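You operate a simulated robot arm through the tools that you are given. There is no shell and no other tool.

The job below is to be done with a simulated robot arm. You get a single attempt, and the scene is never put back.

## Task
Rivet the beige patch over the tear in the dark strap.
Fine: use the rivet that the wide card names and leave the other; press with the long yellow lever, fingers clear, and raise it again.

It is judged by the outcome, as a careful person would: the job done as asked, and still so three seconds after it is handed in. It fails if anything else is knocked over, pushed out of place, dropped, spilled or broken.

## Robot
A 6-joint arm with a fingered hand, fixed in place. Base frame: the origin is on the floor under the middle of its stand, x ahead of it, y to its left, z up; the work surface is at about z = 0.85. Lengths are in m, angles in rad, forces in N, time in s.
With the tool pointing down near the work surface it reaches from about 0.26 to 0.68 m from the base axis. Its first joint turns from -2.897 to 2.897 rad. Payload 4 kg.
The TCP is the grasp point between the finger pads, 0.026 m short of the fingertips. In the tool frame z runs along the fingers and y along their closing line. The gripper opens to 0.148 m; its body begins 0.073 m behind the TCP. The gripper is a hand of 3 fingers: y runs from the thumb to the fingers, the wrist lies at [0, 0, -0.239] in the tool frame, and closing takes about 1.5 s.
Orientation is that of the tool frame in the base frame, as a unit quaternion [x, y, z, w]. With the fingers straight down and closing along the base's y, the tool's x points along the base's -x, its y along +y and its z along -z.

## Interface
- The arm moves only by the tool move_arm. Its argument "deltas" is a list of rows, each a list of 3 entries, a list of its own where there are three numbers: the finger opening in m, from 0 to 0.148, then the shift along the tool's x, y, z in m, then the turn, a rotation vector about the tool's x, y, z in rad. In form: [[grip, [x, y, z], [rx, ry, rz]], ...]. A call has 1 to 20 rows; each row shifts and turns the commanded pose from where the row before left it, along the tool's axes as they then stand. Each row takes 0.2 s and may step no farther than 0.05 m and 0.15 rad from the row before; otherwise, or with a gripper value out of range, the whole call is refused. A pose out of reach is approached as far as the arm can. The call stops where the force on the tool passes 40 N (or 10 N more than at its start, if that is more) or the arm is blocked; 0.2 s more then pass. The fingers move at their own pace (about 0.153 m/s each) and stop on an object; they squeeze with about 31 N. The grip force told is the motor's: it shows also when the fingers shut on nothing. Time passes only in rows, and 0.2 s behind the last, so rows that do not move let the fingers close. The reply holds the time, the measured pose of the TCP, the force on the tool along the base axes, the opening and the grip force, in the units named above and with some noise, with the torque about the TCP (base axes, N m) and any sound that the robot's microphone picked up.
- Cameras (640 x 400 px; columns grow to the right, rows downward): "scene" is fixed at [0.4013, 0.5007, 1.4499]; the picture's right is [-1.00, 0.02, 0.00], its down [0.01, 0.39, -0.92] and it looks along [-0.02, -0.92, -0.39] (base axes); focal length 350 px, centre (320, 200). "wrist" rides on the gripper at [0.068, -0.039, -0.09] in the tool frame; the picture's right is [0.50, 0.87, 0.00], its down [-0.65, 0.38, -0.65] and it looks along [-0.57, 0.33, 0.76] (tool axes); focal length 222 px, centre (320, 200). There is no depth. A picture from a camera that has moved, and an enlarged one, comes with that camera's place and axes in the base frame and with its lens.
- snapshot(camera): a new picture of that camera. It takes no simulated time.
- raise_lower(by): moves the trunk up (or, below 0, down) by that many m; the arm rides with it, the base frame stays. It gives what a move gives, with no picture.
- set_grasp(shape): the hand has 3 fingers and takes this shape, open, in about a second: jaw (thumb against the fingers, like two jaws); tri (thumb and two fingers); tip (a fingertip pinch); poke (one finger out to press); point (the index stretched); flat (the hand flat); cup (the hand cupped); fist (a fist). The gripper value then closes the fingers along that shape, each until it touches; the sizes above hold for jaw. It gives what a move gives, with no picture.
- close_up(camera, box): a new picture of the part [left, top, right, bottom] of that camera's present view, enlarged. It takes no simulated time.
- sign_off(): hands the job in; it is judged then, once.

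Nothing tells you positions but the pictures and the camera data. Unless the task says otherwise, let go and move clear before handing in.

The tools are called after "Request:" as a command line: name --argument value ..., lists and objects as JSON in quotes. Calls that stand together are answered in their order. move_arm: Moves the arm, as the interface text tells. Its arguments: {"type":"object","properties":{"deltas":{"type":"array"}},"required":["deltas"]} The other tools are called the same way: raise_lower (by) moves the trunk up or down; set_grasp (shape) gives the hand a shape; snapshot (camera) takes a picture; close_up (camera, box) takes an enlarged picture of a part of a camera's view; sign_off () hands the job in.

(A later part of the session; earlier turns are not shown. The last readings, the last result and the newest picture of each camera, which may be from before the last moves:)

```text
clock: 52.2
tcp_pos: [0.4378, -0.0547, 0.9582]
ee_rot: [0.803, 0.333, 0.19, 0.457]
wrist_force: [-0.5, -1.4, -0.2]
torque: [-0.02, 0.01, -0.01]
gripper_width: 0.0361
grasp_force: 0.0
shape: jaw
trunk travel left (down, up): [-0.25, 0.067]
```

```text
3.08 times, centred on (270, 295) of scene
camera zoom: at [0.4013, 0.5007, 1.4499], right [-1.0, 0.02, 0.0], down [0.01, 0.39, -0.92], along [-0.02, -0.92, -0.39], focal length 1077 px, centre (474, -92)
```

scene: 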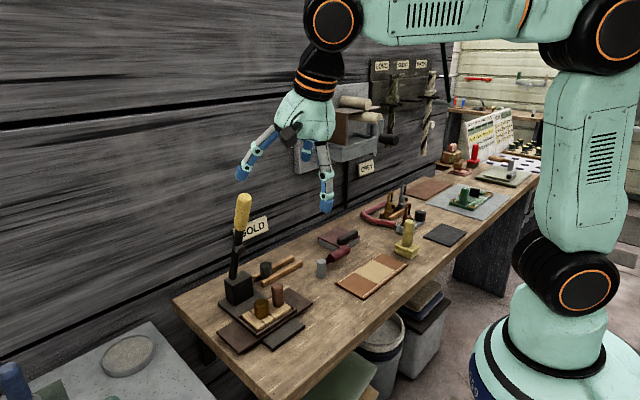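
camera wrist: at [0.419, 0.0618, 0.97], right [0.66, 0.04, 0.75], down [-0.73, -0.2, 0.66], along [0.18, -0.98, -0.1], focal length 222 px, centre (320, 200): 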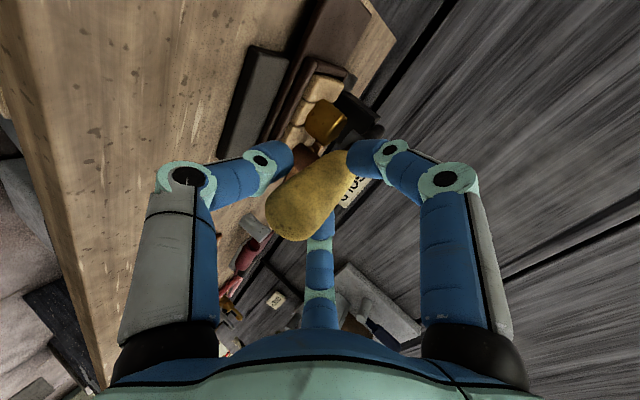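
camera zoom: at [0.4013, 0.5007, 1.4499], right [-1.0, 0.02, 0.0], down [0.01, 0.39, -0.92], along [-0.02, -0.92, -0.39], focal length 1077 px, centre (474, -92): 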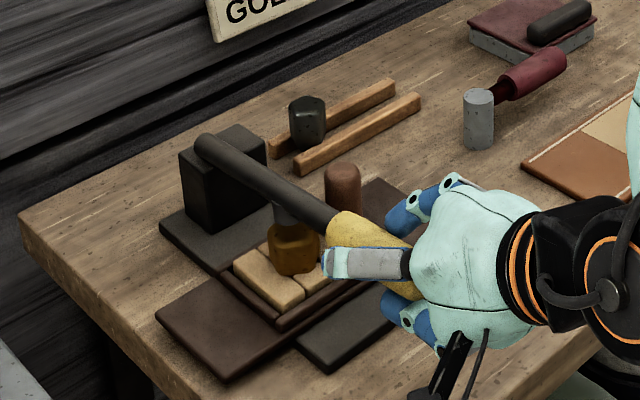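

The stud is right over the rivet head. I'll zoom to check its alignment before pressing.

Request:
close_up --camera "scene" --box '[240, 280, 300, 330]'

Request:
close_up --camera "wrist" --box '[270, 60, 390, 170]'

```text
8.00 times, centred on (270, 305) of scene
camera zoom: at [0.4013, 0.5007, 1.4499], right [-1.0, 0.02, 0.0], down [0.01, 0.39, -0.92], along [-0.02, -0.92, -0.39], focal length 2801 px, centre (720, -640)
```

zoom: 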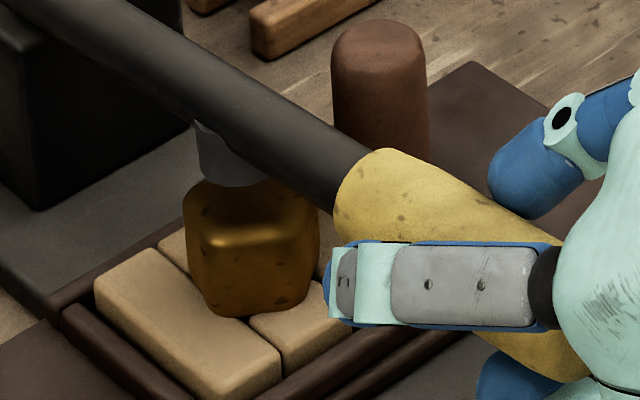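

```text
3.64 times, centred on (330, 115) of wrist
camera zoom: at [0.419, 0.0618, 0.97], right [0.66, 0.04, 0.75], down [-0.73, -0.2, 0.66], along [0.18, -0.98, -0.1], focal length 808 px, centre (284, 509)
```

zoom: 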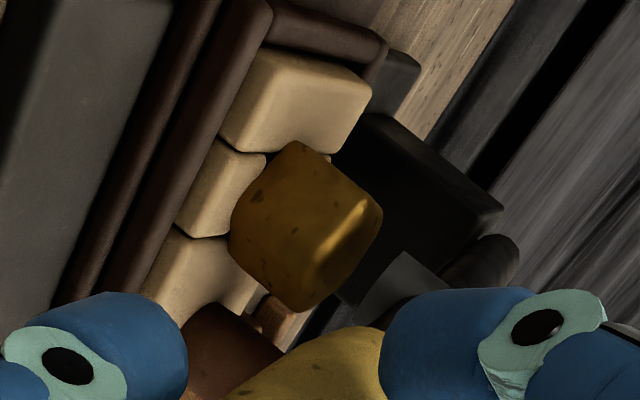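

The stud is coming down onto the rivet head. I'll press on in 4 mm steps.

Request:
move_arm --deltas '[[0.036, [0, -0.0036, 0.0017], [-0.01, 0, 0]], [0.036, [0, -0.0036, 0.0017], [-0.01, 0, 0]], [0.036, [0, 0, 0], [0, 0, 0]]]'

Request:
close_up --camera "scene" --box '[240, 280, 300, 330]'

```text
clock: 53.0
tcp_pos: [0.4375, -0.0553, 0.9506]
ee_rot: [0.797, 0.331, 0.193, 0.466]
wrist_force: [-0.4, -0.6, 0.0]
torque: [-0.02, -0.01, -0.01]
gripper_width: 0.0363
grasp_force: 0.1
shape: jaw
trunk travel left (down, up): [-0.25, 0.067]
```

```text
8.00 times, centred on (270, 305) of scene
camera zoom: at [0.4013, 0.5007, 1.4499], right [-1.0, 0.02, 0.0], down [0.01, 0.39, -0.92], along [-0.02, -0.92, -0.39], focal length 2801 px, centre (720, -640)
```

zoom: 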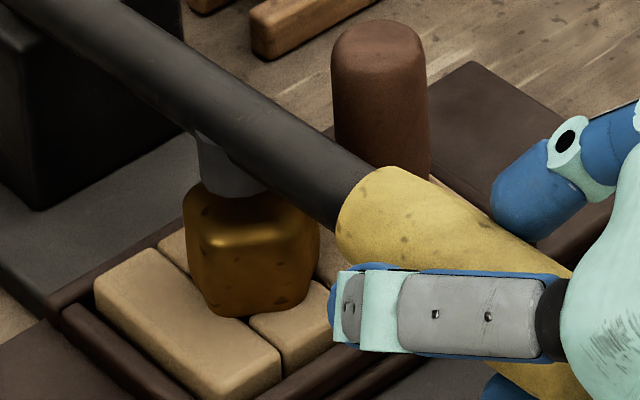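

No contact force yet, so I'll continue pressing.

Request:
move_arm --deltas '[[0.036, [0, -0.0036, 0.0017], [-0.01, 0, 0]], [0.036, [0, -0.0036, 0.0017], [-0.01, 0, 0]], [0.036, [0, 0, 0], [0, 0, 0]]]'

Request:
close_up --camera "scene" --box '[240, 280, 300, 330]'

```text
clock: 53.8
tcp_pos: [0.4378, -0.0543, 0.9435]
ee_rot: [0.793, 0.329, 0.197, 0.474]
wrist_force: [-2.2, -1.7, 1.7]
torque: [-0.04, 0.01, -0.07]
gripper_width: 0.0373
grasp_force: 0.1
shape: jaw
trunk travel left (down, up): [-0.25, 0.067]
```

```text
8.00 times, centred on (270, 305) of scene
camera zoom: at [0.4013, 0.5007, 1.4499], right [-1.0, 0.02, 0.0], down [0.01, 0.39, -0.92], along [-0.02, -0.92, -0.39], focal length 2801 px, centre (720, -640)
```

zoom: 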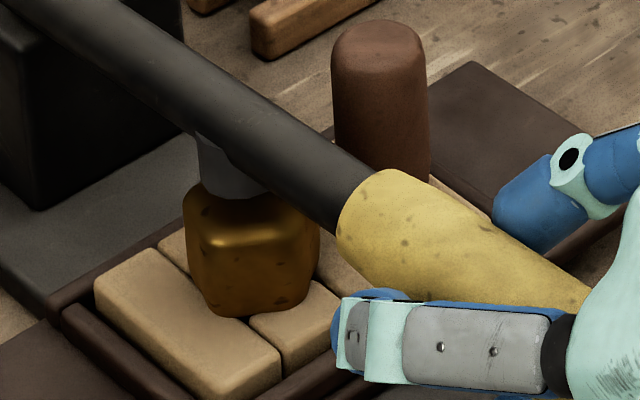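

The stud now rests on the rivet and resistance is starting. I'll press harder in small steps.

Request:
move_arm --deltas '[[0.036, [0, -0.0036, 0.0017], [0, 0, 0]], [0.036, [0, -0.0036, 0.0017], [0, 0, 0]], [0.036, [0, 0, 0], [0, 0, 0]]]'

Request:
close_up --camera "scene" --box '[240, 280, 300, 330]'

Request:
snapshot --camera "wrist"

```text
clock: 54.6
tcp_pos: [0.4378, -0.0543, 0.933]
ee_rot: [0.793, 0.33, 0.197, 0.473]
wrist_force: [-1.8, -0.9, 0.3]
torque: [-0.04, 0.0, -0.03]
gripper_width: 0.0368
grasp_force: 0.0
shape: jaw
trunk travel left (down, up): [-0.25, 0.067]
```

```text
8.00 times, centred on (270, 305) of scene
camera zoom: at [0.4013, 0.5007, 1.4499], right [-1.0, 0.02, 0.0], down [0.01, 0.39, -0.92], along [-0.02, -0.92, -0.39], focal length 2801 px, centre (720, -640)
```

zoom: 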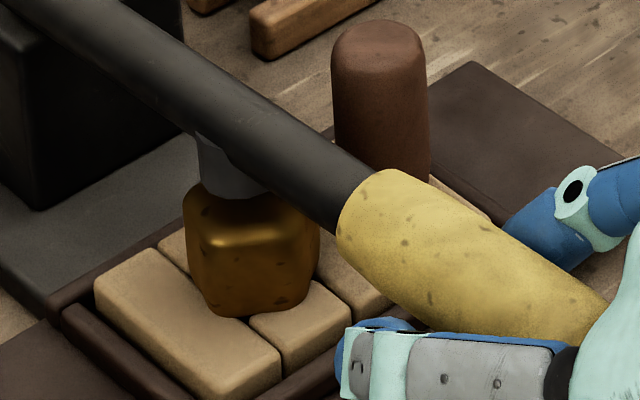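

```text
taken
camera wrist: at [0.4174, 0.0627, 0.9414], right [0.64, 0.06, 0.76], down [-0.74, -0.18, 0.64], along [0.18, -0.98, -0.07], focal length 222 px, centre (320, 200)
```

wrist: 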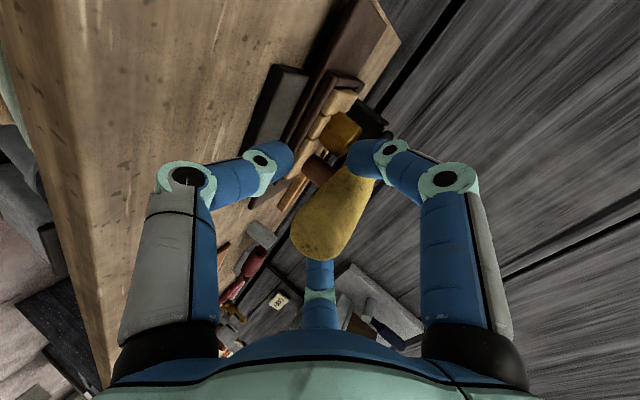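

The hand slid about 1 cm past the handle within the loose cage. I'll close the grip firmly on the handle so it can press properly.

Request:
move_arm --deltas '[[0.028, [0, 0, 0], [0, 0, 0]], [0.02, [0, 0, 0], [0, 0, 0]], [0.01, [0, 0, 0], [0, 0, 0]], [0.0, [0, 0, 0], [0, 0, 0]], [0.0, [0, 0, 0], [0, 0, 0]]]'

Request:
close_up --camera "scene" --box '[240, 280, 300, 330]'

Request:
snapshot --camera "wrist"

```text
clock: 55.8
tcp_pos: [0.4367, -0.0545, 0.9329]
ee_rot: [0.793, 0.33, 0.197, 0.473]
wrist_force: [-2.4, -2.8, -2.5]
torque: [0.05, 0.0, -0.03]
gripper_width: 0.0002
grasp_force: 31.4
shape: jaw
trunk travel left (down, up): [-0.25, 0.067]
```

```text
8.00 times, centred on (270, 305) of scene
camera zoom: at [0.4013, 0.5007, 1.4499], right [-1.0, 0.02, 0.0], down [0.01, 0.39, -0.92], along [-0.02, -0.92, -0.39], focal length 2801 px, centre (720, -640)
```

zoom: 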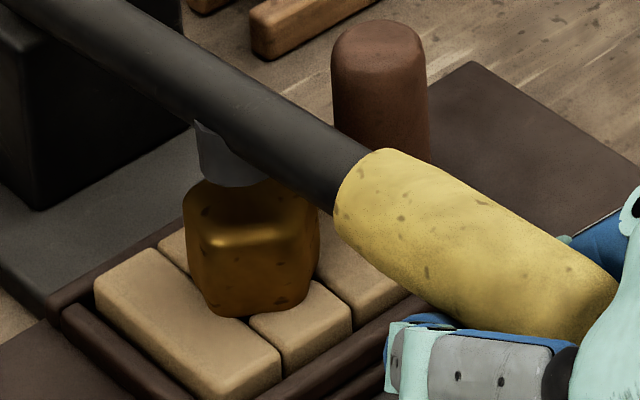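

```text
taken
camera wrist: at [0.4175, 0.0627, 0.9414], right [0.64, 0.06, 0.76], down [-0.74, -0.18, 0.64], along [0.18, -0.98, -0.07], focal length 222 px, centre (320, 200)
```

wrist: 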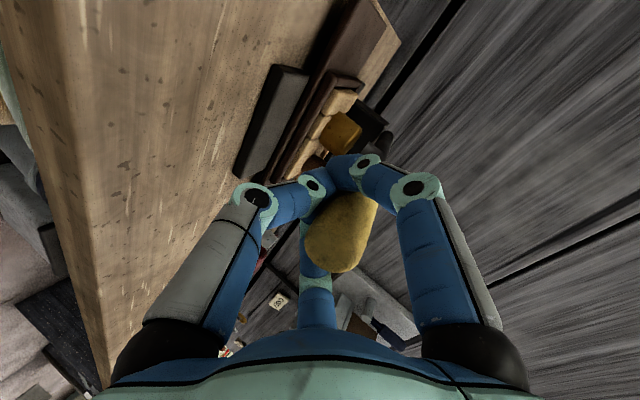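

The handle slipped up between the two rear fingers and they closed beneath it. That position suits lifting but can't press. I'll open, back out off the handle's end, and then press from above with closed fingertips.

Request:
move_arm --deltas '[[0.06, [0, 0, 0], [0, 0, 0]], [0.12, [0, 0, 0], [0, 0, 0]], [0.148, [0, 0, 0], [0, 0, 0]], [0.148, [0, 0, 0], [0, 0, 0]], [0.148, [0, 0, 0], [0, 0, 0]]]'

Request:
snapshot --camera "wrist"

Request:
close_up --camera "scene" --box '[200, 230, 360, 370]'

```text
clock: 57.0
tcp_pos: [0.4371, -0.0519, 0.9338]
ee_rot: [0.792, 0.329, 0.197, 0.475]
wrist_force: [-1.3, 2.1, 9.6]
torque: [0.33, 0.16, -0.04]
gripper_width: 0.1471
grasp_force: 0.0
shape: jaw
trunk travel left (down, up): [-0.25, 0.067]
```

```text
taken
camera wrist: at [0.4174, 0.0633, 0.942], right [0.64, 0.06, 0.76], down [-0.74, -0.18, 0.64], along [0.18, -0.98, -0.07], focal length 222 px, centre (320, 200)
```

wrist: 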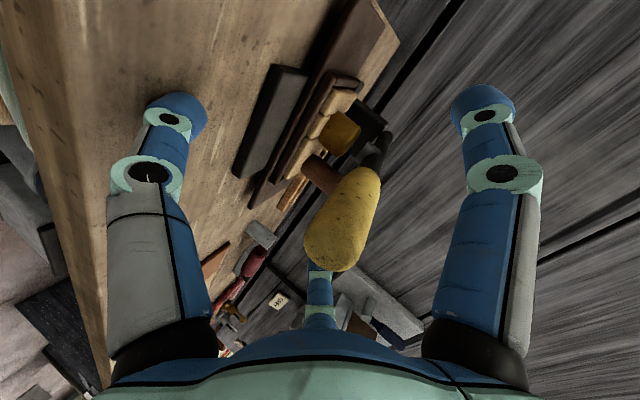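

```text
2.86 times, centred on (280, 300) of scene
camera zoom: at [0.4013, 0.5007, 1.4499], right [-1.0, 0.02, 0.0], down [0.01, 0.39, -0.92], along [-0.02, -0.92, -0.39], focal length 1000 px, centre (434, -86)
```

zoom: 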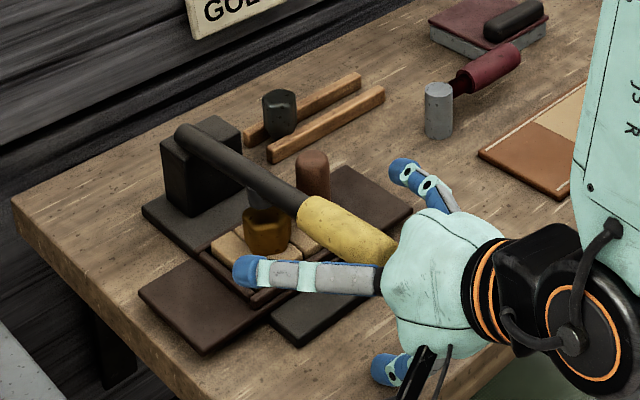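

The opened thumb is touching the bench, which explains the 9.6 N upward. I'll narrow the opening and back straight out along the tool axis.

Request:
move_arm --deltas '[[0.1, [0, 0.002, -0.01], [0, 0, 0]], [0.09, [0, 0, -0.03], [0, 0, 0]], [0.09, [0, 0, -0.03], [0, 0, 0]], [0.09, [0, 0, -0.03], [0, 0, 0]], [0.09, [0, 0, 0], [0, 0, 0]]]'

Request:
snapshot --camera "wrist"

Request:
close_up --camera "scene" --box '[200, 210, 400, 370]'

```text
clock: 58.2
tcp_pos: [0.375, 0.0085, 0.983]
ee_rot: [0.793, 0.329, 0.197, 0.473]
wrist_force: [0.3, -0.4, -0.6]
torque: [0.05, -0.04, 0.05]
gripper_width: 0.0904
grasp_force: 0.0
shape: jaw
trunk travel left (down, up): [-0.25, 0.067]
```

```text
taken
camera wrist: at [0.356, 0.1243, 0.9899], right [0.64, 0.06, 0.76], down [-0.74, -0.18, 0.64], along [0.18, -0.98, -0.07], focal length 222 px, centre (320, 200)
```

wrist: 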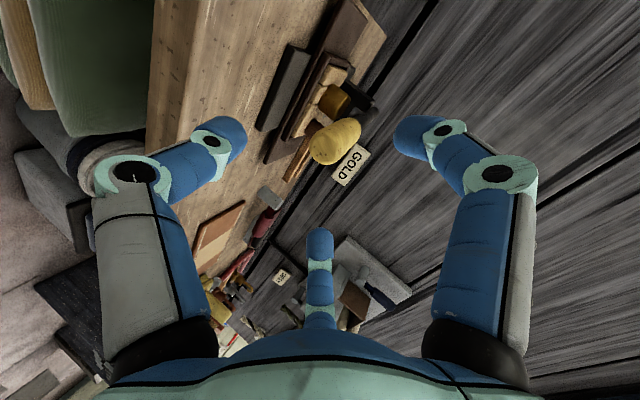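

```text
2.50 times, centred on (300, 290) of scene
camera zoom: at [0.4013, 0.5007, 1.4499], right [-1.0, 0.02, 0.0], down [0.01, 0.39, -0.92], along [-0.02, -0.92, -0.39], focal length 875 px, centre (370, -25)
```

zoom: 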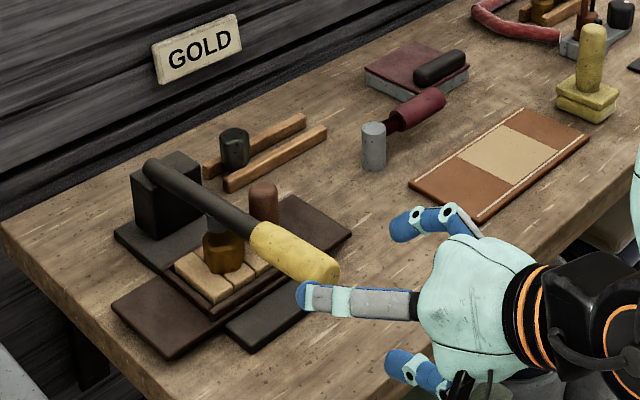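

The hand is clear and the lever rests on the rivet at about 9° above horizontal. I'll rise, bring the tool upright and yaw 90° so the closed fingertips can press from above.

Request:
move_arm --deltas '[[0.09, [0, 0.035, -0.0194], [0, 0, 0]], [0.09, [0, 0.035, -0.0194], [0, 0, 0]], [0.09, [0, 0.035, -0.0194], [0, 0, 0]], [0.06, [0, 0, 0], [0.138, 0, 0]], [0.03, [0, 0, 0], [0.138, 0, 0]], [0.006, [0, 0, 0], [0.138, 0, 0]], [0.006, [0, 0, 0], [0.138, 0, 0]], [0.006, [0, 0, 0], [0.138, 0, 0]], [0.006, [0, 0, 0], [0.138, 0, 0]], [0.006, [0, 0, 0], [0.138, 0, 0]], [0.006, [0, 0, 0], [0, 0, 0]]]'

Request:
move_arm --deltas '[[0.006, [0, 0, 0], [0, 0, -0.1428]], [0.006, [0, 0, 0], [0, 0, -0.1428]], [0.006, [0, 0, 0], [0, 0, -0.1428]], [0.006, [0, 0, 0], [0, 0, -0.1428]], [0.006, [0, 0, 0], [0, 0, -0.1428]], [0.006, [0, 0, 0], [0, 0, -0.1428]], [0.006, [0, 0, 0], [0, 0, -0.1428]], [0.006, [0, 0, 0], [0, 0, -0.1428]], [0.006, [0, 0, 0], [0, 0, -0.1428]], [0.006, [0, 0, 0], [0, 0, -0.1428]], [0.006, [0, 0, 0], [0, 0, -0.1428]], [0.006, [0, 0, 0], [0, 0, 0]]]'

Request:
snapshot --camera "wrist"

Request:
snapshot --camera "scene"

```text
clock: 60.6
tcp_pos: [0.3744, 0.007, 1.1043]
ee_rot: [0.923, 0.382, 0.021, 0.05]
wrist_force: [0.1, 0.4, -0.5]
torque: [0.01, 0.0, -0.02]
gripper_width: 0.0063
grasp_force: 0.0
shape: jaw
trunk travel left (down, up): [-0.25, 0.067]
```

```text
clock: 63.2
tcp_pos: [0.3751, 0.0076, 1.1038]
ee_rot: [0.38, 0.923, -0.021, 0.052]
wrist_force: [0.5, -0.2, -0.8]
torque: [-0.01, 0.01, -0.03]
gripper_width: 0.0062
grasp_force: 0.0
shape: jaw
trunk travel left (down, up): [-0.25, 0.067]
```

```text
taken
camera wrist: at [0.2954, 0.0343, 1.1853], right [0.26, 0.96, -0.05], down [0.68, -0.14, 0.72], along [0.69, -0.22, -0.69], focal length 222 px, centre (320, 200)
```

wrist: 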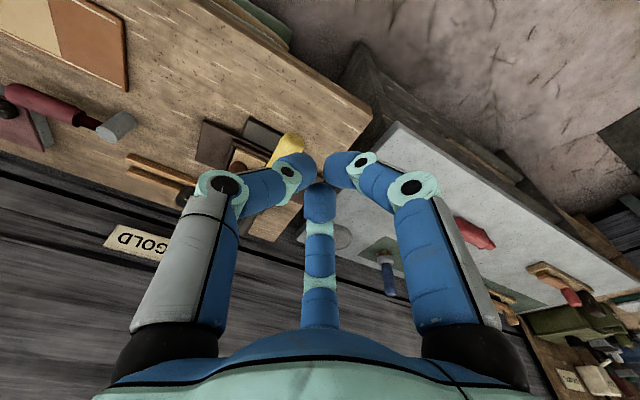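

```text
taken
```

scene: 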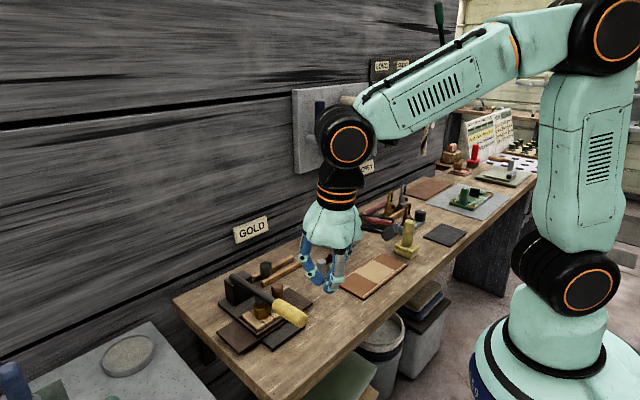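

The tool is upright with closed fingertips. I'll move over the handle about 3.5 cm in from its end and check alignment before pressing.

Request:
move_arm --deltas '[[0.006, [-0.0363, -0.0003, 0.0041], [0, 0, 0]], [0.006, [-0.0363, -0.0003, 0.0041], [0, 0, 0]], [0.006, [-0.0363, -0.0003, 0.0041], [0, 0, 0]], [0.006, [0.0036, 0, 0.0318], [0, 0, 0]], [0.006, [0.002, 0, 0.018], [0, 0, 0]], [0.006, [0, 0, 0], [0, 0, 0]]]'

Request:
snapshot --camera "wrist"

Request:
close_up --camera "scene" --box '[210, 210, 370, 350]'

```text
clock: 64.6
tcp_pos: [0.4526, -0.071, 1.0543]
ee_rot: [0.381, 0.923, -0.021, 0.051]
wrist_force: [-0.1, -0.4, -0.4]
torque: [-0.01, -0.02, -0.05]
gripper_width: 0.0064
grasp_force: 0.1
shape: jaw
trunk travel left (down, up): [-0.25, 0.067]
```

```text
taken
camera wrist: at [0.3726, -0.0444, 1.1354], right [0.26, 0.96, -0.06], down [0.68, -0.14, 0.72], along [0.69, -0.22, -0.69], focal length 222 px, centre (320, 200)
```

wrist: 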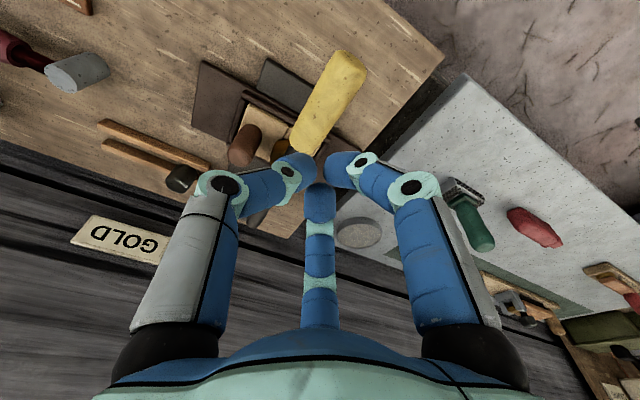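

```text
2.86 times, centred on (290, 280) of scene
camera zoom: at [0.4013, 0.5007, 1.4499], right [-1.0, 0.02, 0.0], down [0.01, 0.39, -0.92], along [-0.02, -0.92, -0.39], focal length 1000 px, centre (406, -29)
```

zoom: 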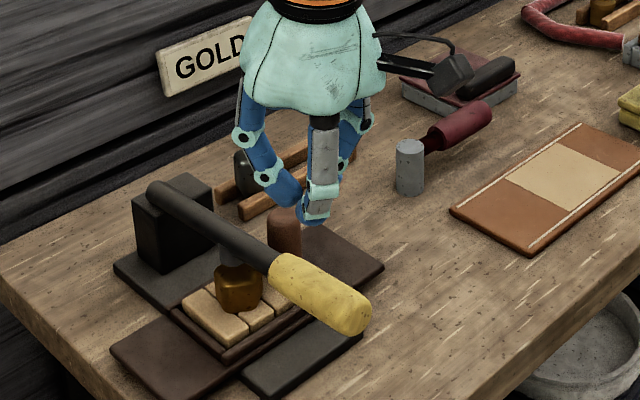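

I'll zoom to check the fingertip position relative to the handle's centreline.

Request:
close_up --camera "wrist" --box '[250, 40, 390, 200]'

Request:
close_up --camera "scene" --box '[265, 260, 330, 330]'

```text
2.50 times, centred on (320, 120) of wrist
camera zoom: at [0.3726, -0.0444, 1.1354], right [0.26, 0.96, -0.06], down [0.68, -0.14, 0.72], along [0.69, -0.22, -0.69], focal length 555 px, centre (320, 400)
```

zoom: 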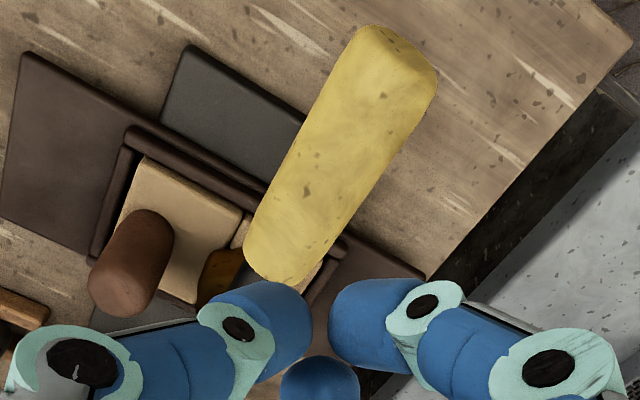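

```text
5.71 times, centred on (298, 295) of scene
camera zoom: at [0.4013, 0.5007, 1.4499], right [-1.0, 0.02, 0.0], down [0.01, 0.39, -0.92], along [-0.02, -0.92, -0.39], focal length 2000 px, centre (449, -343)
```

zoom: 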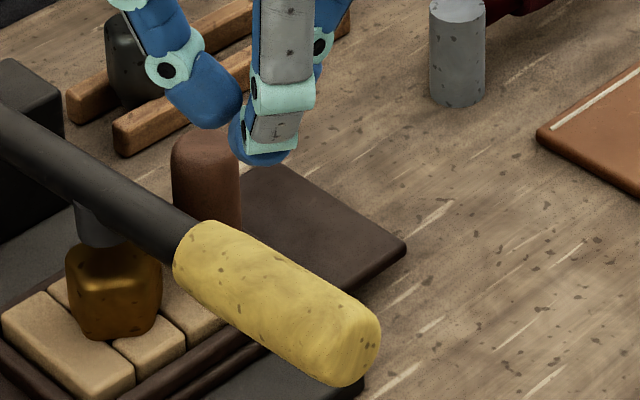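

The fingertips need to shift about 4 mm toward -a. I'll correct, lower to just above the handle, then press.

Request:
move_arm --deltas '[[0.006, [0, -0.004, 0], [0, 0, 0]], [0.006, [0.0025, 0, 0.0224], [0, 0, 0]], [0.006, [0.0025, 0, 0.0224], [0, 0, 0]], [0.006, [0, 0, 0], [0, 0, 0]]]'

Request:
close_up --camera "wrist" --box '[250, 40, 390, 200]'

Request:
close_up --camera "scene" --box '[255, 250, 335, 330]'

```text
clock: 65.6
tcp_pos: [0.4497, -0.0727, 1.009]
ee_rot: [0.381, 0.923, -0.021, 0.051]
wrist_force: [0.1, -0.2, 0.9]
torque: [0.0, 0.04, 0.01]
gripper_width: 0.0061
grasp_force: 0.1
shape: jaw
trunk travel left (down, up): [-0.25, 0.067]
```

```text
2.50 times, centred on (320, 120) of wrist
camera zoom: at [0.3697, -0.047, 1.091], right [0.26, 0.96, -0.05], down [0.68, -0.14, 0.72], along [0.69, -0.22, -0.69], focal length 555 px, centre (320, 400)
```

zoom: 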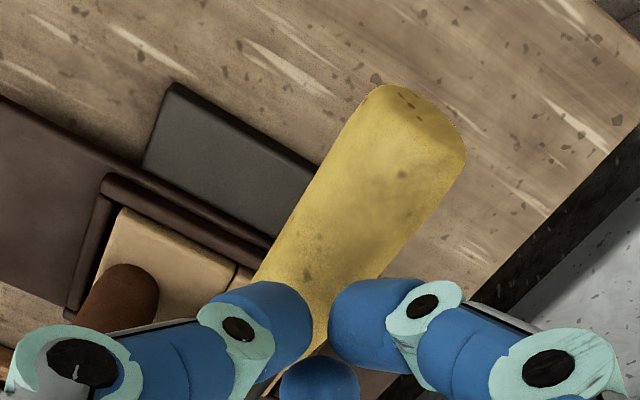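

```text
5.00 times, centred on (295, 290) of scene
camera zoom: at [0.4013, 0.5007, 1.4499], right [-1.0, 0.02, 0.0], down [0.01, 0.39, -0.92], along [-0.02, -0.92, -0.39], focal length 1750 px, centre (445, -250)
```

zoom: 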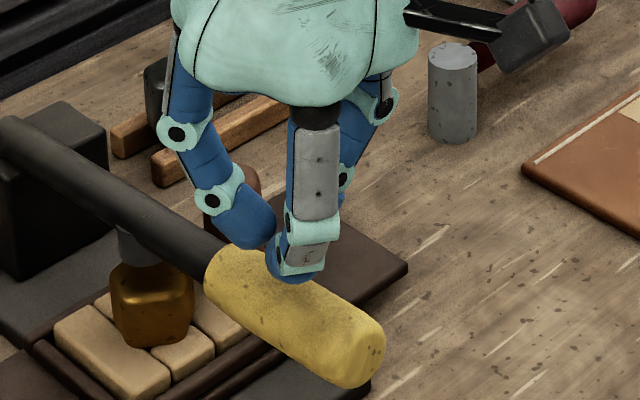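

The fingertips straddle the handle from just above, well away from the rivet. I'll press down in small steps.

Request:
move_arm --deltas '[[0.006, [0.0005, 0, 0.004], [0, 0, 0]], [0.006, [0.0005, 0, 0.004], [0, 0, 0]], [0.006, [0.0005, 0, 0.004], [0, 0, 0]], [0.006, [0, 0, 0], [0, 0, 0]]]'

Request:
close_up --camera "scene" --box '[245, 250, 325, 330]'

```text
clock: 66.6
tcp_pos: [0.4487, -0.0738, 0.9974]
ee_rot: [0.381, 0.923, -0.021, 0.05]
wrist_force: [-0.1, -0.1, 1.1]
torque: [0.0, 0.0, 0.0]
gripper_width: 0.0063
grasp_force: 0.0
shape: jaw
trunk travel left (down, up): [-0.25, 0.067]
```

```text
5.00 times, centred on (285, 290) of scene
camera zoom: at [0.4013, 0.5007, 1.4499], right [-1.0, 0.02, 0.0], down [0.01, 0.39, -0.92], along [-0.02, -0.92, -0.39], focal length 1750 px, centre (495, -250)
```

zoom: 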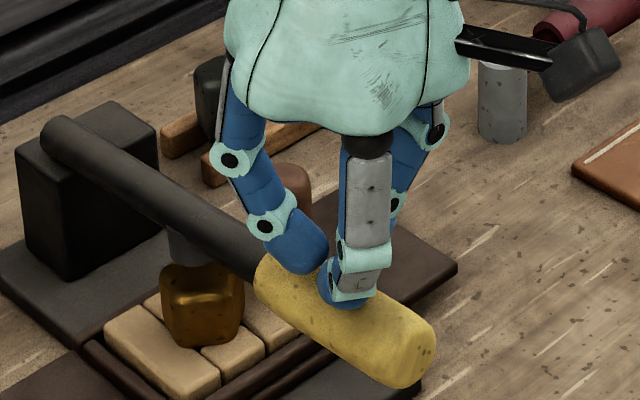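

Contact should come any moment. I'll keep pressing down.

Request:
move_arm --deltas '[[0.006, [0.0005, 0, 0.004], [0, 0, 0]], [0.006, [0.0005, 0, 0.004], [0, 0, 0]], [0.006, [0, 0, 0], [0, 0, 0]]]'

Request:
close_up --camera "scene" --box '[245, 250, 325, 330]'

```text
clock: 67.4
tcp_pos: [0.4493, -0.0733, 0.9884]
ee_rot: [0.381, 0.923, -0.02, 0.051]
wrist_force: [-0.5, 0.3, -0.6]
torque: [-0.01, 0.02, -0.02]
gripper_width: 0.0069
grasp_force: 0.1
shape: jaw
trunk travel left (down, up): [-0.25, 0.067]
```

```text
5.00 times, centred on (285, 290) of scene
camera zoom: at [0.4013, 0.5007, 1.4499], right [-1.0, 0.02, 0.0], down [0.01, 0.39, -0.92], along [-0.02, -0.92, -0.39], focal length 1750 px, centre (495, -250)
```

zoom: 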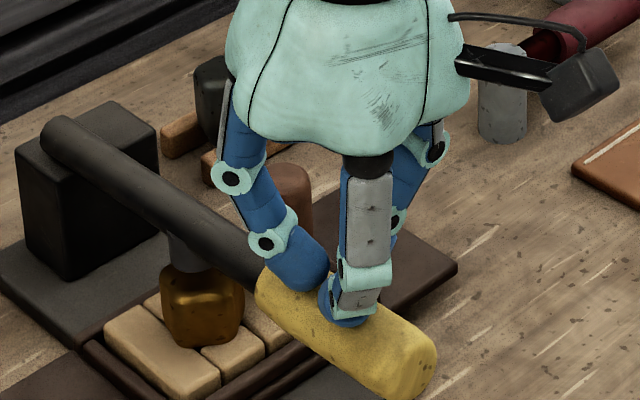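

The lever is moving down under the fingertips with very little resistance. I'll continue.

Request:
move_arm --deltas '[[0.006, [0.0005, 0, 0.004], [0, 0, 0]], [0.006, [0.0005, 0, 0.004], [0, 0, 0]], [0.006, [0, 0, 0], [0, 0, 0]]]'

Request:
close_up --camera "scene" --box '[245, 250, 325, 330]'

```text
clock: 68.2
tcp_pos: [0.4487, -0.0738, 0.9814]
ee_rot: [0.382, 0.922, -0.021, 0.053]
wrist_force: [1.9, 1.5, 14.7]
torque: [0.01, -0.15, 0.05]
gripper_width: 0.0071
grasp_force: 0.0
shape: jaw
trunk travel left (down, up): [-0.25, 0.067]
```

```text
5.00 times, centred on (285, 290) of scene
camera zoom: at [0.4013, 0.5007, 1.4499], right [-1.0, 0.02, 0.0], down [0.01, 0.39, -0.92], along [-0.02, -0.92, -0.39], focal length 1750 px, centre (495, -250)
```

zoom: 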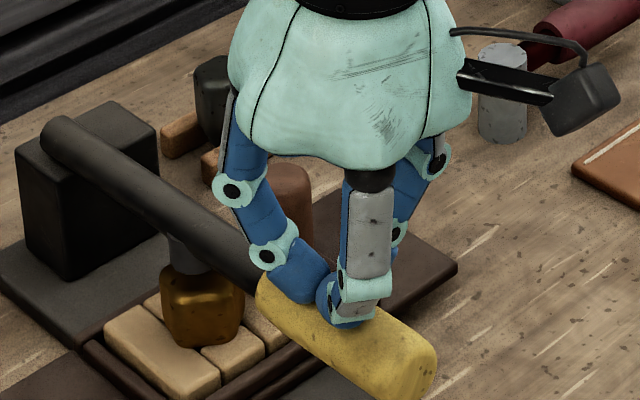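

Now 14.7 N and the stud is loading the rivet. I'll press on further.

Request:
move_arm --deltas '[[0.006, [0.0003, 0, 0.003], [0, 0, 0]], [0.006, [0.0003, 0, 0.003], [0, 0, 0]], [0.006, [0, 0, 0], [0, 0, 0]]]'

Request:
close_up --camera "scene" --box '[245, 250, 325, 330]'

```text
clock: 69.0
tcp_pos: [0.4468, -0.0748, 0.9762]
ee_rot: [0.382, 0.922, -0.021, 0.055]
wrist_force: [-6.9, -7.7, 20.0]
torque: [-0.28, 0.23, 0.06]
gripper_width: 0.0129
grasp_force: 30.9
shape: jaw
trunk travel left (down, up): [-0.25, 0.067]
stopped in row 3: the force on the tool passed its limit at 41 N (the readings are from after the stop); the commanded pose is now the measured one
```

```text
5.00 times, centred on (285, 290) of scene
camera zoom: at [0.4013, 0.5007, 1.4499], right [-1.0, 0.02, 0.0], down [0.01, 0.39, -0.92], along [-0.02, -0.92, -0.39], focal length 1750 px, centre (495, -250)
```

zoom: 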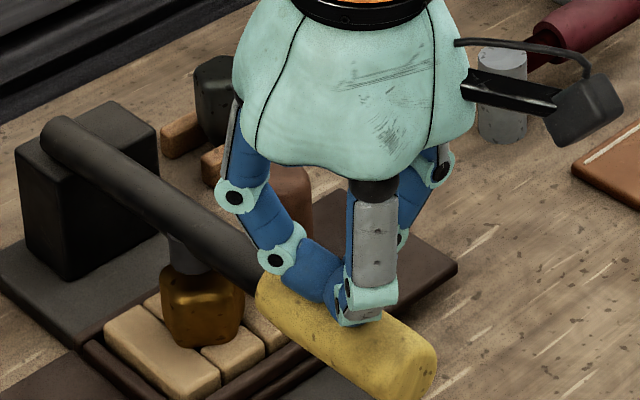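

The force limit was hit and the fingertips were wedged slightly apart, with no click heard. I'll look closely at the rivet and stud.

Request:
close_up --camera "scene" --box '[240, 285, 290, 330]'

Request:
snapshot --camera "wrist"

```text
8.89 times, centred on (265, 308) of scene
camera zoom: at [0.4013, 0.5007, 1.4499], right [-1.0, 0.02, 0.0], down [0.01, 0.39, -0.92], along [-0.02, -0.92, -0.39], focal length 3112 px, centre (809, -756)
```

zoom: 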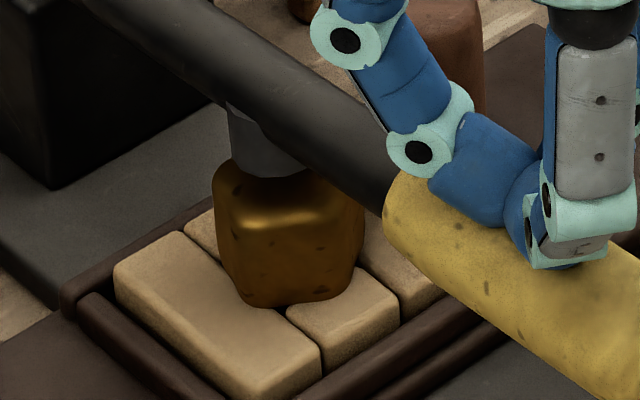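

```text
taken
camera wrist: at [0.3675, -0.048, 1.058], right [0.26, 0.96, -0.06], down [0.67, -0.14, 0.73], along [0.69, -0.23, -0.68], focal length 222 px, centre (320, 200)
```

wrist: 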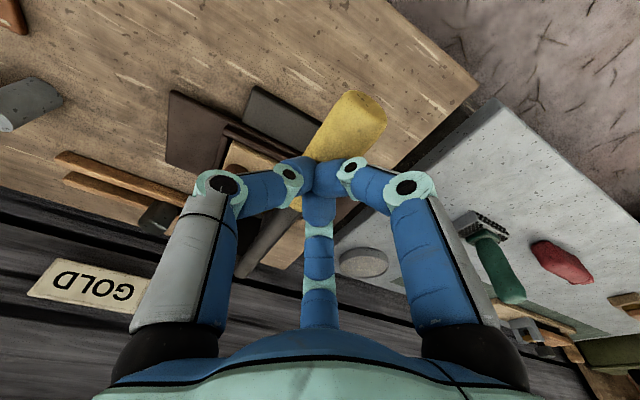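

The rivet's head still stands about 5 mm proud of the patch, so the stem needs a firmer push. I'll lift, close the fingertips fully and press nearer the handle's end for more leverage.

Request:
move_arm --deltas '[[0.0, [-0.0034, 0, -0.0298], [0, 0, 0]], [0.0, [0.0229, 0.003, -0.0026], [0, 0, 0]], [0.0, [0, 0, 0], [0, 0, 0]], [0.0, [0, 0, 0], [0, 0, 0]]]'

Request:
snapshot --camera "wrist"

Request:
close_up --camera "scene" --box '[245, 245, 335, 335]'

```text
clock: 70.0
tcp_pos: [0.4325, -0.0539, 1.0039]
ee_rot: [0.381, 0.923, -0.022, 0.052]
wrist_force: [0.1, 0.7, -1.1]
torque: [-0.01, 0.01, 0.03]
gripper_width: 0.0117
grasp_force: 31.0
shape: jaw
trunk travel left (down, up): [-0.25, 0.067]
```

```text
taken
camera wrist: at [0.3527, -0.0277, 1.0851], right [0.26, 0.96, -0.06], down [0.68, -0.14, 0.72], along [0.69, -0.23, -0.69], focal length 222 px, centre (320, 200)
```

wrist: 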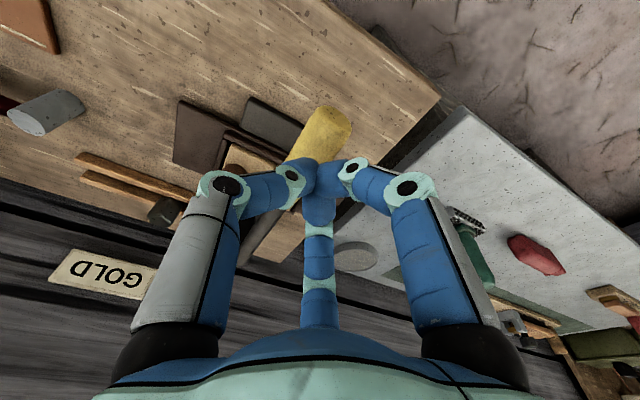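

```text
4.44 times, centred on (290, 290) of scene
camera zoom: at [0.4013, 0.5007, 1.4499], right [-1.0, 0.02, 0.0], down [0.01, 0.39, -0.92], along [-0.02, -0.92, -0.39], focal length 1556 px, centre (453, -200)
```

zoom: 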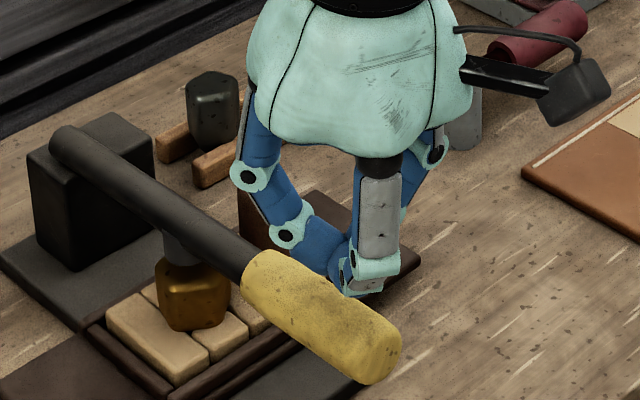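

The fingertips are locked together above the outer part of the handle. I'll press down again.

Request:
move_arm --deltas '[[0.0, [0.0006, 0, 0.005], [0, 0, 0]], [0.0, [0.0006, 0, 0.005], [0, 0, 0]], [0.0, [0.0006, 0, 0.005], [0, 0, 0]], [0.0, [0, 0, 0], [0, 0, 0]]]'

Request:
close_up --camera "scene" --box '[245, 245, 335, 335]'

```text
clock: 71.0
tcp_pos: [0.4361, -0.0549, 0.9886]
ee_rot: [0.381, 0.923, -0.022, 0.053]
wrist_force: [-1.0, -1.6, 0.4]
torque: [0.0, -0.01, 0.0]
gripper_width: 0.0115
grasp_force: 31.2
shape: jaw
trunk travel left (down, up): [-0.25, 0.067]
```

```text
4.44 times, centred on (290, 290) of scene
camera zoom: at [0.4013, 0.5007, 1.4499], right [-1.0, 0.02, 0.0], down [0.01, 0.39, -0.92], along [-0.02, -0.92, -0.39], focal length 1556 px, centre (453, -200)
```

zoom: 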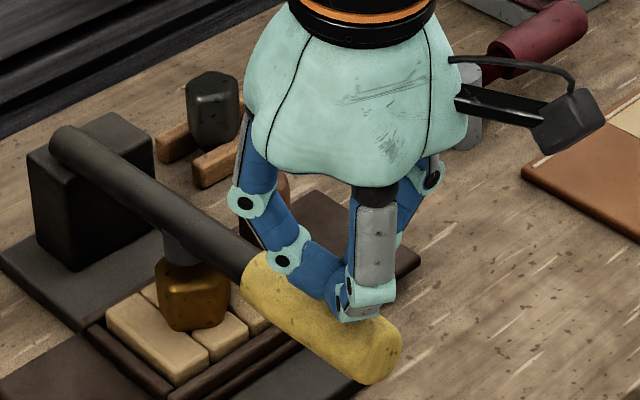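

Still just above. I'll continue down with 4 mm steps.

Request:
move_arm --deltas '[[0.0, [0.0004, 0, 0.004], [0, 0, 0]], [0.0, [0.0004, 0, 0.004], [0, 0, 0]], [0.0, [0, 0, 0], [0, 0, 0]]]'

Request:
close_up --camera "scene" --box '[245, 245, 335, 335]'

```text
clock: 71.8
tcp_pos: [0.4343, -0.0561, 0.9817]
ee_rot: [0.381, 0.923, -0.021, 0.054]
wrist_force: [-1.7, -1.7, 18.0]
torque: [-0.08, 0.19, -0.01]
gripper_width: 0.0119
grasp_force: 30.4
shape: jaw
trunk travel left (down, up): [-0.25, 0.067]
```

```text
4.44 times, centred on (290, 290) of scene
camera zoom: at [0.4013, 0.5007, 1.4499], right [-1.0, 0.02, 0.0], down [0.01, 0.39, -0.92], along [-0.02, -0.92, -0.39], focal length 1556 px, centre (453, -200)
```

zoom: 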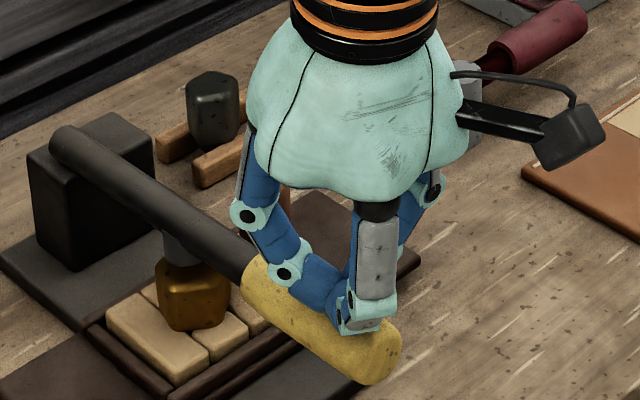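

18 N and steady. I'll press in finer steps.

Request:
move_arm --deltas '[[0.0, [0.0002, 0, 0.002], [0, 0, 0]], [0.0, [0.0002, 0, 0.002], [0, 0, 0]], [0.0, [0, 0, 0], [0, 0, 0]]]'

Request:
close_up --camera "scene" --box '[245, 245, 335, 335]'

```text
clock: 72.5
tcp_pos: [0.4338, -0.0561, 0.9813]
ee_rot: [0.381, 0.923, -0.02, 0.055]
wrist_force: [-9.5, -1.7, 26.2]
torque: [-0.16, 0.41, -0.07]
gripper_width: 0.0125
grasp_force: 30.9
shape: jaw
trunk travel left (down, up): [-0.25, 0.067]
stopped in row 3: the force on the tool passed its limit at 41 N (the readings are from after the stop); the commanded pose is now the measured one
```

```text
4.44 times, centred on (290, 290) of scene
camera zoom: at [0.4013, 0.5007, 1.4499], right [-1.0, 0.02, 0.0], down [0.01, 0.39, -0.92], along [-0.02, -0.92, -0.39], focal length 1556 px, centre (453, -200)
```

zoom: 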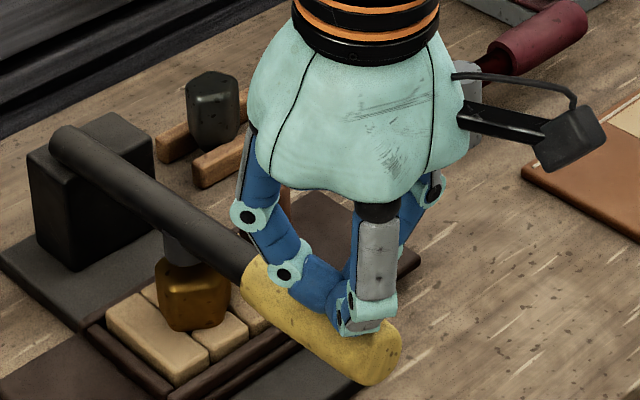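

The lever won't move further at 41 N on the handle, roughly 80 N at the stud. I'll zoom in to see whether the rivet head is flush on the patch.

Request:
close_up --camera "scene" --box '[250, 295, 280, 322]'

Request:
close_up --camera "wrist" --box '[210, 120, 330, 230]'

```text
14.81 times, centred on (265, 308) of scene
camera zoom: at [0.4013, 0.5007, 1.4499], right [-1.0, 0.02, 0.0], down [0.01, 0.39, -0.92], along [-0.02, -0.92, -0.39], focal length 5186 px, centre (1135, -1407)
```

zoom: 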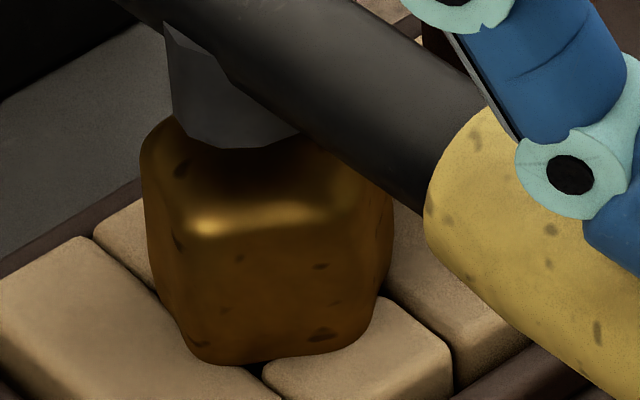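

```text
3.64 times, centred on (270, 175) of wrist
camera zoom: at [0.3537, -0.0294, 1.0618], right [0.26, 0.96, -0.06], down [0.67, -0.14, 0.73], along [0.69, -0.23, -0.68], focal length 808 px, centre (502, 291)
```

zoom: 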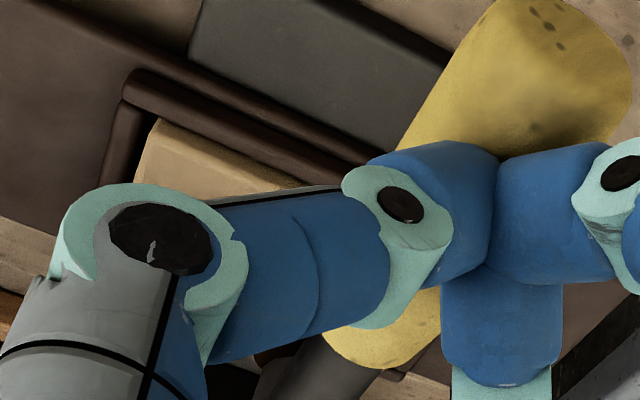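

The head appears flush on the patch now. I'll apply a sustained firm press for a moment to be sure, and listen for any sound.

Request:
move_arm --deltas '[[0.0, [0.0001, 0, 0.001], [0, 0, 0]], [0.0, [0, 0, 0], [0, 0, 0]], [0.0, [0, 0, 0], [0, 0, 0]]]'

Request:
close_up --camera "scene" --box '[250, 295, 280, 322]'

```text
clock: 73.2
tcp_pos: [0.4344, -0.0568, 0.9802]
ee_rot: [0.381, 0.922, -0.022, 0.057]
wrist_force: [-10.2, -2.4, 25.8]
torque: [-0.17, 0.37, -0.04]
gripper_width: 0.0127
grasp_force: 30.6
shape: jaw
trunk travel left (down, up): [-0.25, 0.067]
stopped in row 3: the force on the tool passed its limit at 41 N (the readings are from after the stop); the commanded pose is now the measured one
```

```text
14.81 times, centred on (265, 308) of scene
camera zoom: at [0.4013, 0.5007, 1.4499], right [-1.0, 0.02, 0.0], down [0.01, 0.39, -0.92], along [-0.02, -0.92, -0.39], focal length 5186 px, centre (1135, -1407)
```

zoom: 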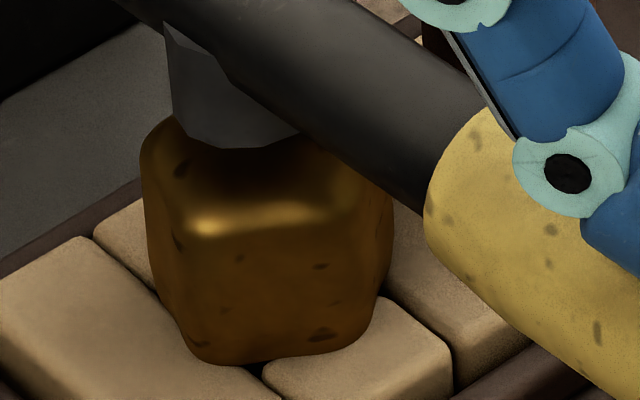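

Nothing moves further, and the lever is nearly horizontal. Before raising it I'll move the hand clear and look at the press from a low front view to confirm the rivet is seated.

Request:
move_arm --deltas '[[0.0, [-0.0034, 0, -0.0298], [0, 0, 0]], [0.0, [-0.0034, 0, -0.0298], [0, 0, 0]], [0.0, [0.0447, 0, -0.005], [0, 0, 0]], [0.0, [0.0447, 0, -0.005], [0, 0, 0]], [0.0, [0, 0.04, 0], [0, 0, 0]], [0.0, [0, 0.04, 0], [0, 0, 0]], [0.0, [0, 0, 0], [0, 0, 0.1425]], [0.0, [0, 0, 0], [0, 0, 0.1425]], [0.0, [0, 0, 0], [0, 0, 0.1425]], [0.0, [0, 0, 0], [0, 0, 0.1425]], [0.0, [0, 0, 0], [0, 0, 0.1425]], [0.0, [0, 0, 0], [0, 0, 0.1425]], [0.0, [0, 0, 0], [0.07, 0.1212, 0]], [0.0, [0, 0, 0], [0.07, 0.1212, 0]], [0.0, [0, 0, 0], [0.07, 0.1212, 0]], [0.0, [0, 0, 0], [0, 0, 0]]]'

Request:
snapshot --camera "wrist"

Request:
close_up --camera "scene" --box '[220, 260, 330, 350]'

```text
clock: 76.6
tcp_pos: [0.4285, 0.0633, 1.0382]
ee_rot: [0.719, 0.678, 0.064, -0.142]
wrist_force: [-0.1, 0.1, -0.3]
torque: [-0.01, 0.04, 0.03]
gripper_width: 0.0116
grasp_force: 31.3
shape: jaw
trunk travel left (down, up): [-0.25, 0.067]
```

```text
taken
camera wrist: at [0.4057, 0.1037, 1.1477], right [0.9, 0.44, 0.04], down [0.39, -0.83, 0.39], along [0.21, -0.33, -0.92], focal length 222 px, centre (320, 200)
```

wrist: 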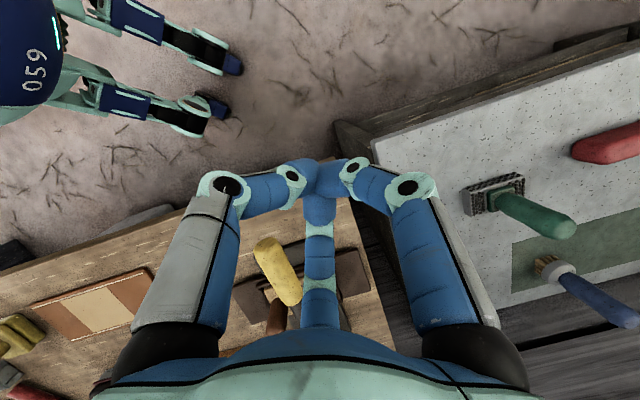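

```text
4.44 times, centred on (275, 305) of scene
camera zoom: at [0.4013, 0.5007, 1.4499], right [-1.0, 0.02, 0.0], down [0.01, 0.39, -0.92], along [-0.02, -0.92, -0.39], focal length 1556 px, centre (520, -267)
```

zoom: 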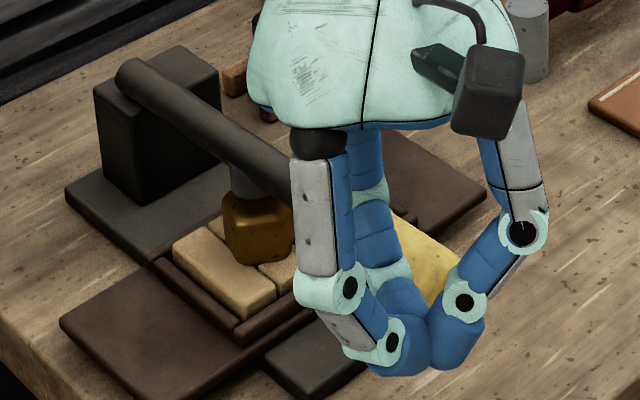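

I pitched the view the wrong way, so I'll reverse to get the low front view.

Request:
move_arm --deltas '[[0.0, [0, 0, 0], [-0.07, -0.1212, 0]], [0.0, [0, 0, 0], [-0.07, -0.1212, 0]], [0.0, [0, 0, 0], [-0.07, -0.1212, 0]], [0.0, [0, 0, 0], [-0.07, -0.1212, 0]], [0.0, [0, 0, 0], [-0.07, -0.1212, 0]], [0.0, [0, 0, 0], [-0.07, -0.1212, 0]], [0.0, [0, 0, 0], [0, 0, 0]]]'

Request:
snapshot --camera "wrist"

```text
clock: 78.2
tcp_pos: [0.4292, 0.063, 1.0389]
ee_rot: [0.708, 0.656, -0.057, 0.257]
wrist_force: [-0.5, 0.3, 0.3]
torque: [0.0, 0.01, 0.0]
gripper_width: 0.0116
grasp_force: 31.0
shape: jaw
trunk travel left (down, up): [-0.25, 0.067]
```

```text
taken
camera wrist: at [0.38, 0.1637, 1.0766], right [0.9, 0.44, 0.04], down [0.11, -0.3, 0.95], along [0.43, -0.84, -0.32], focal length 222 px, centre (320, 200)
```

wrist: 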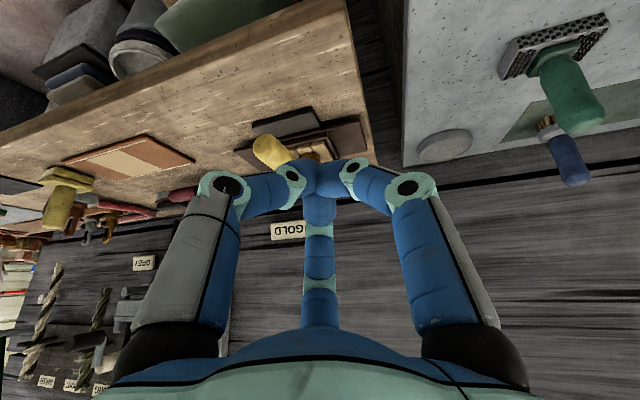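

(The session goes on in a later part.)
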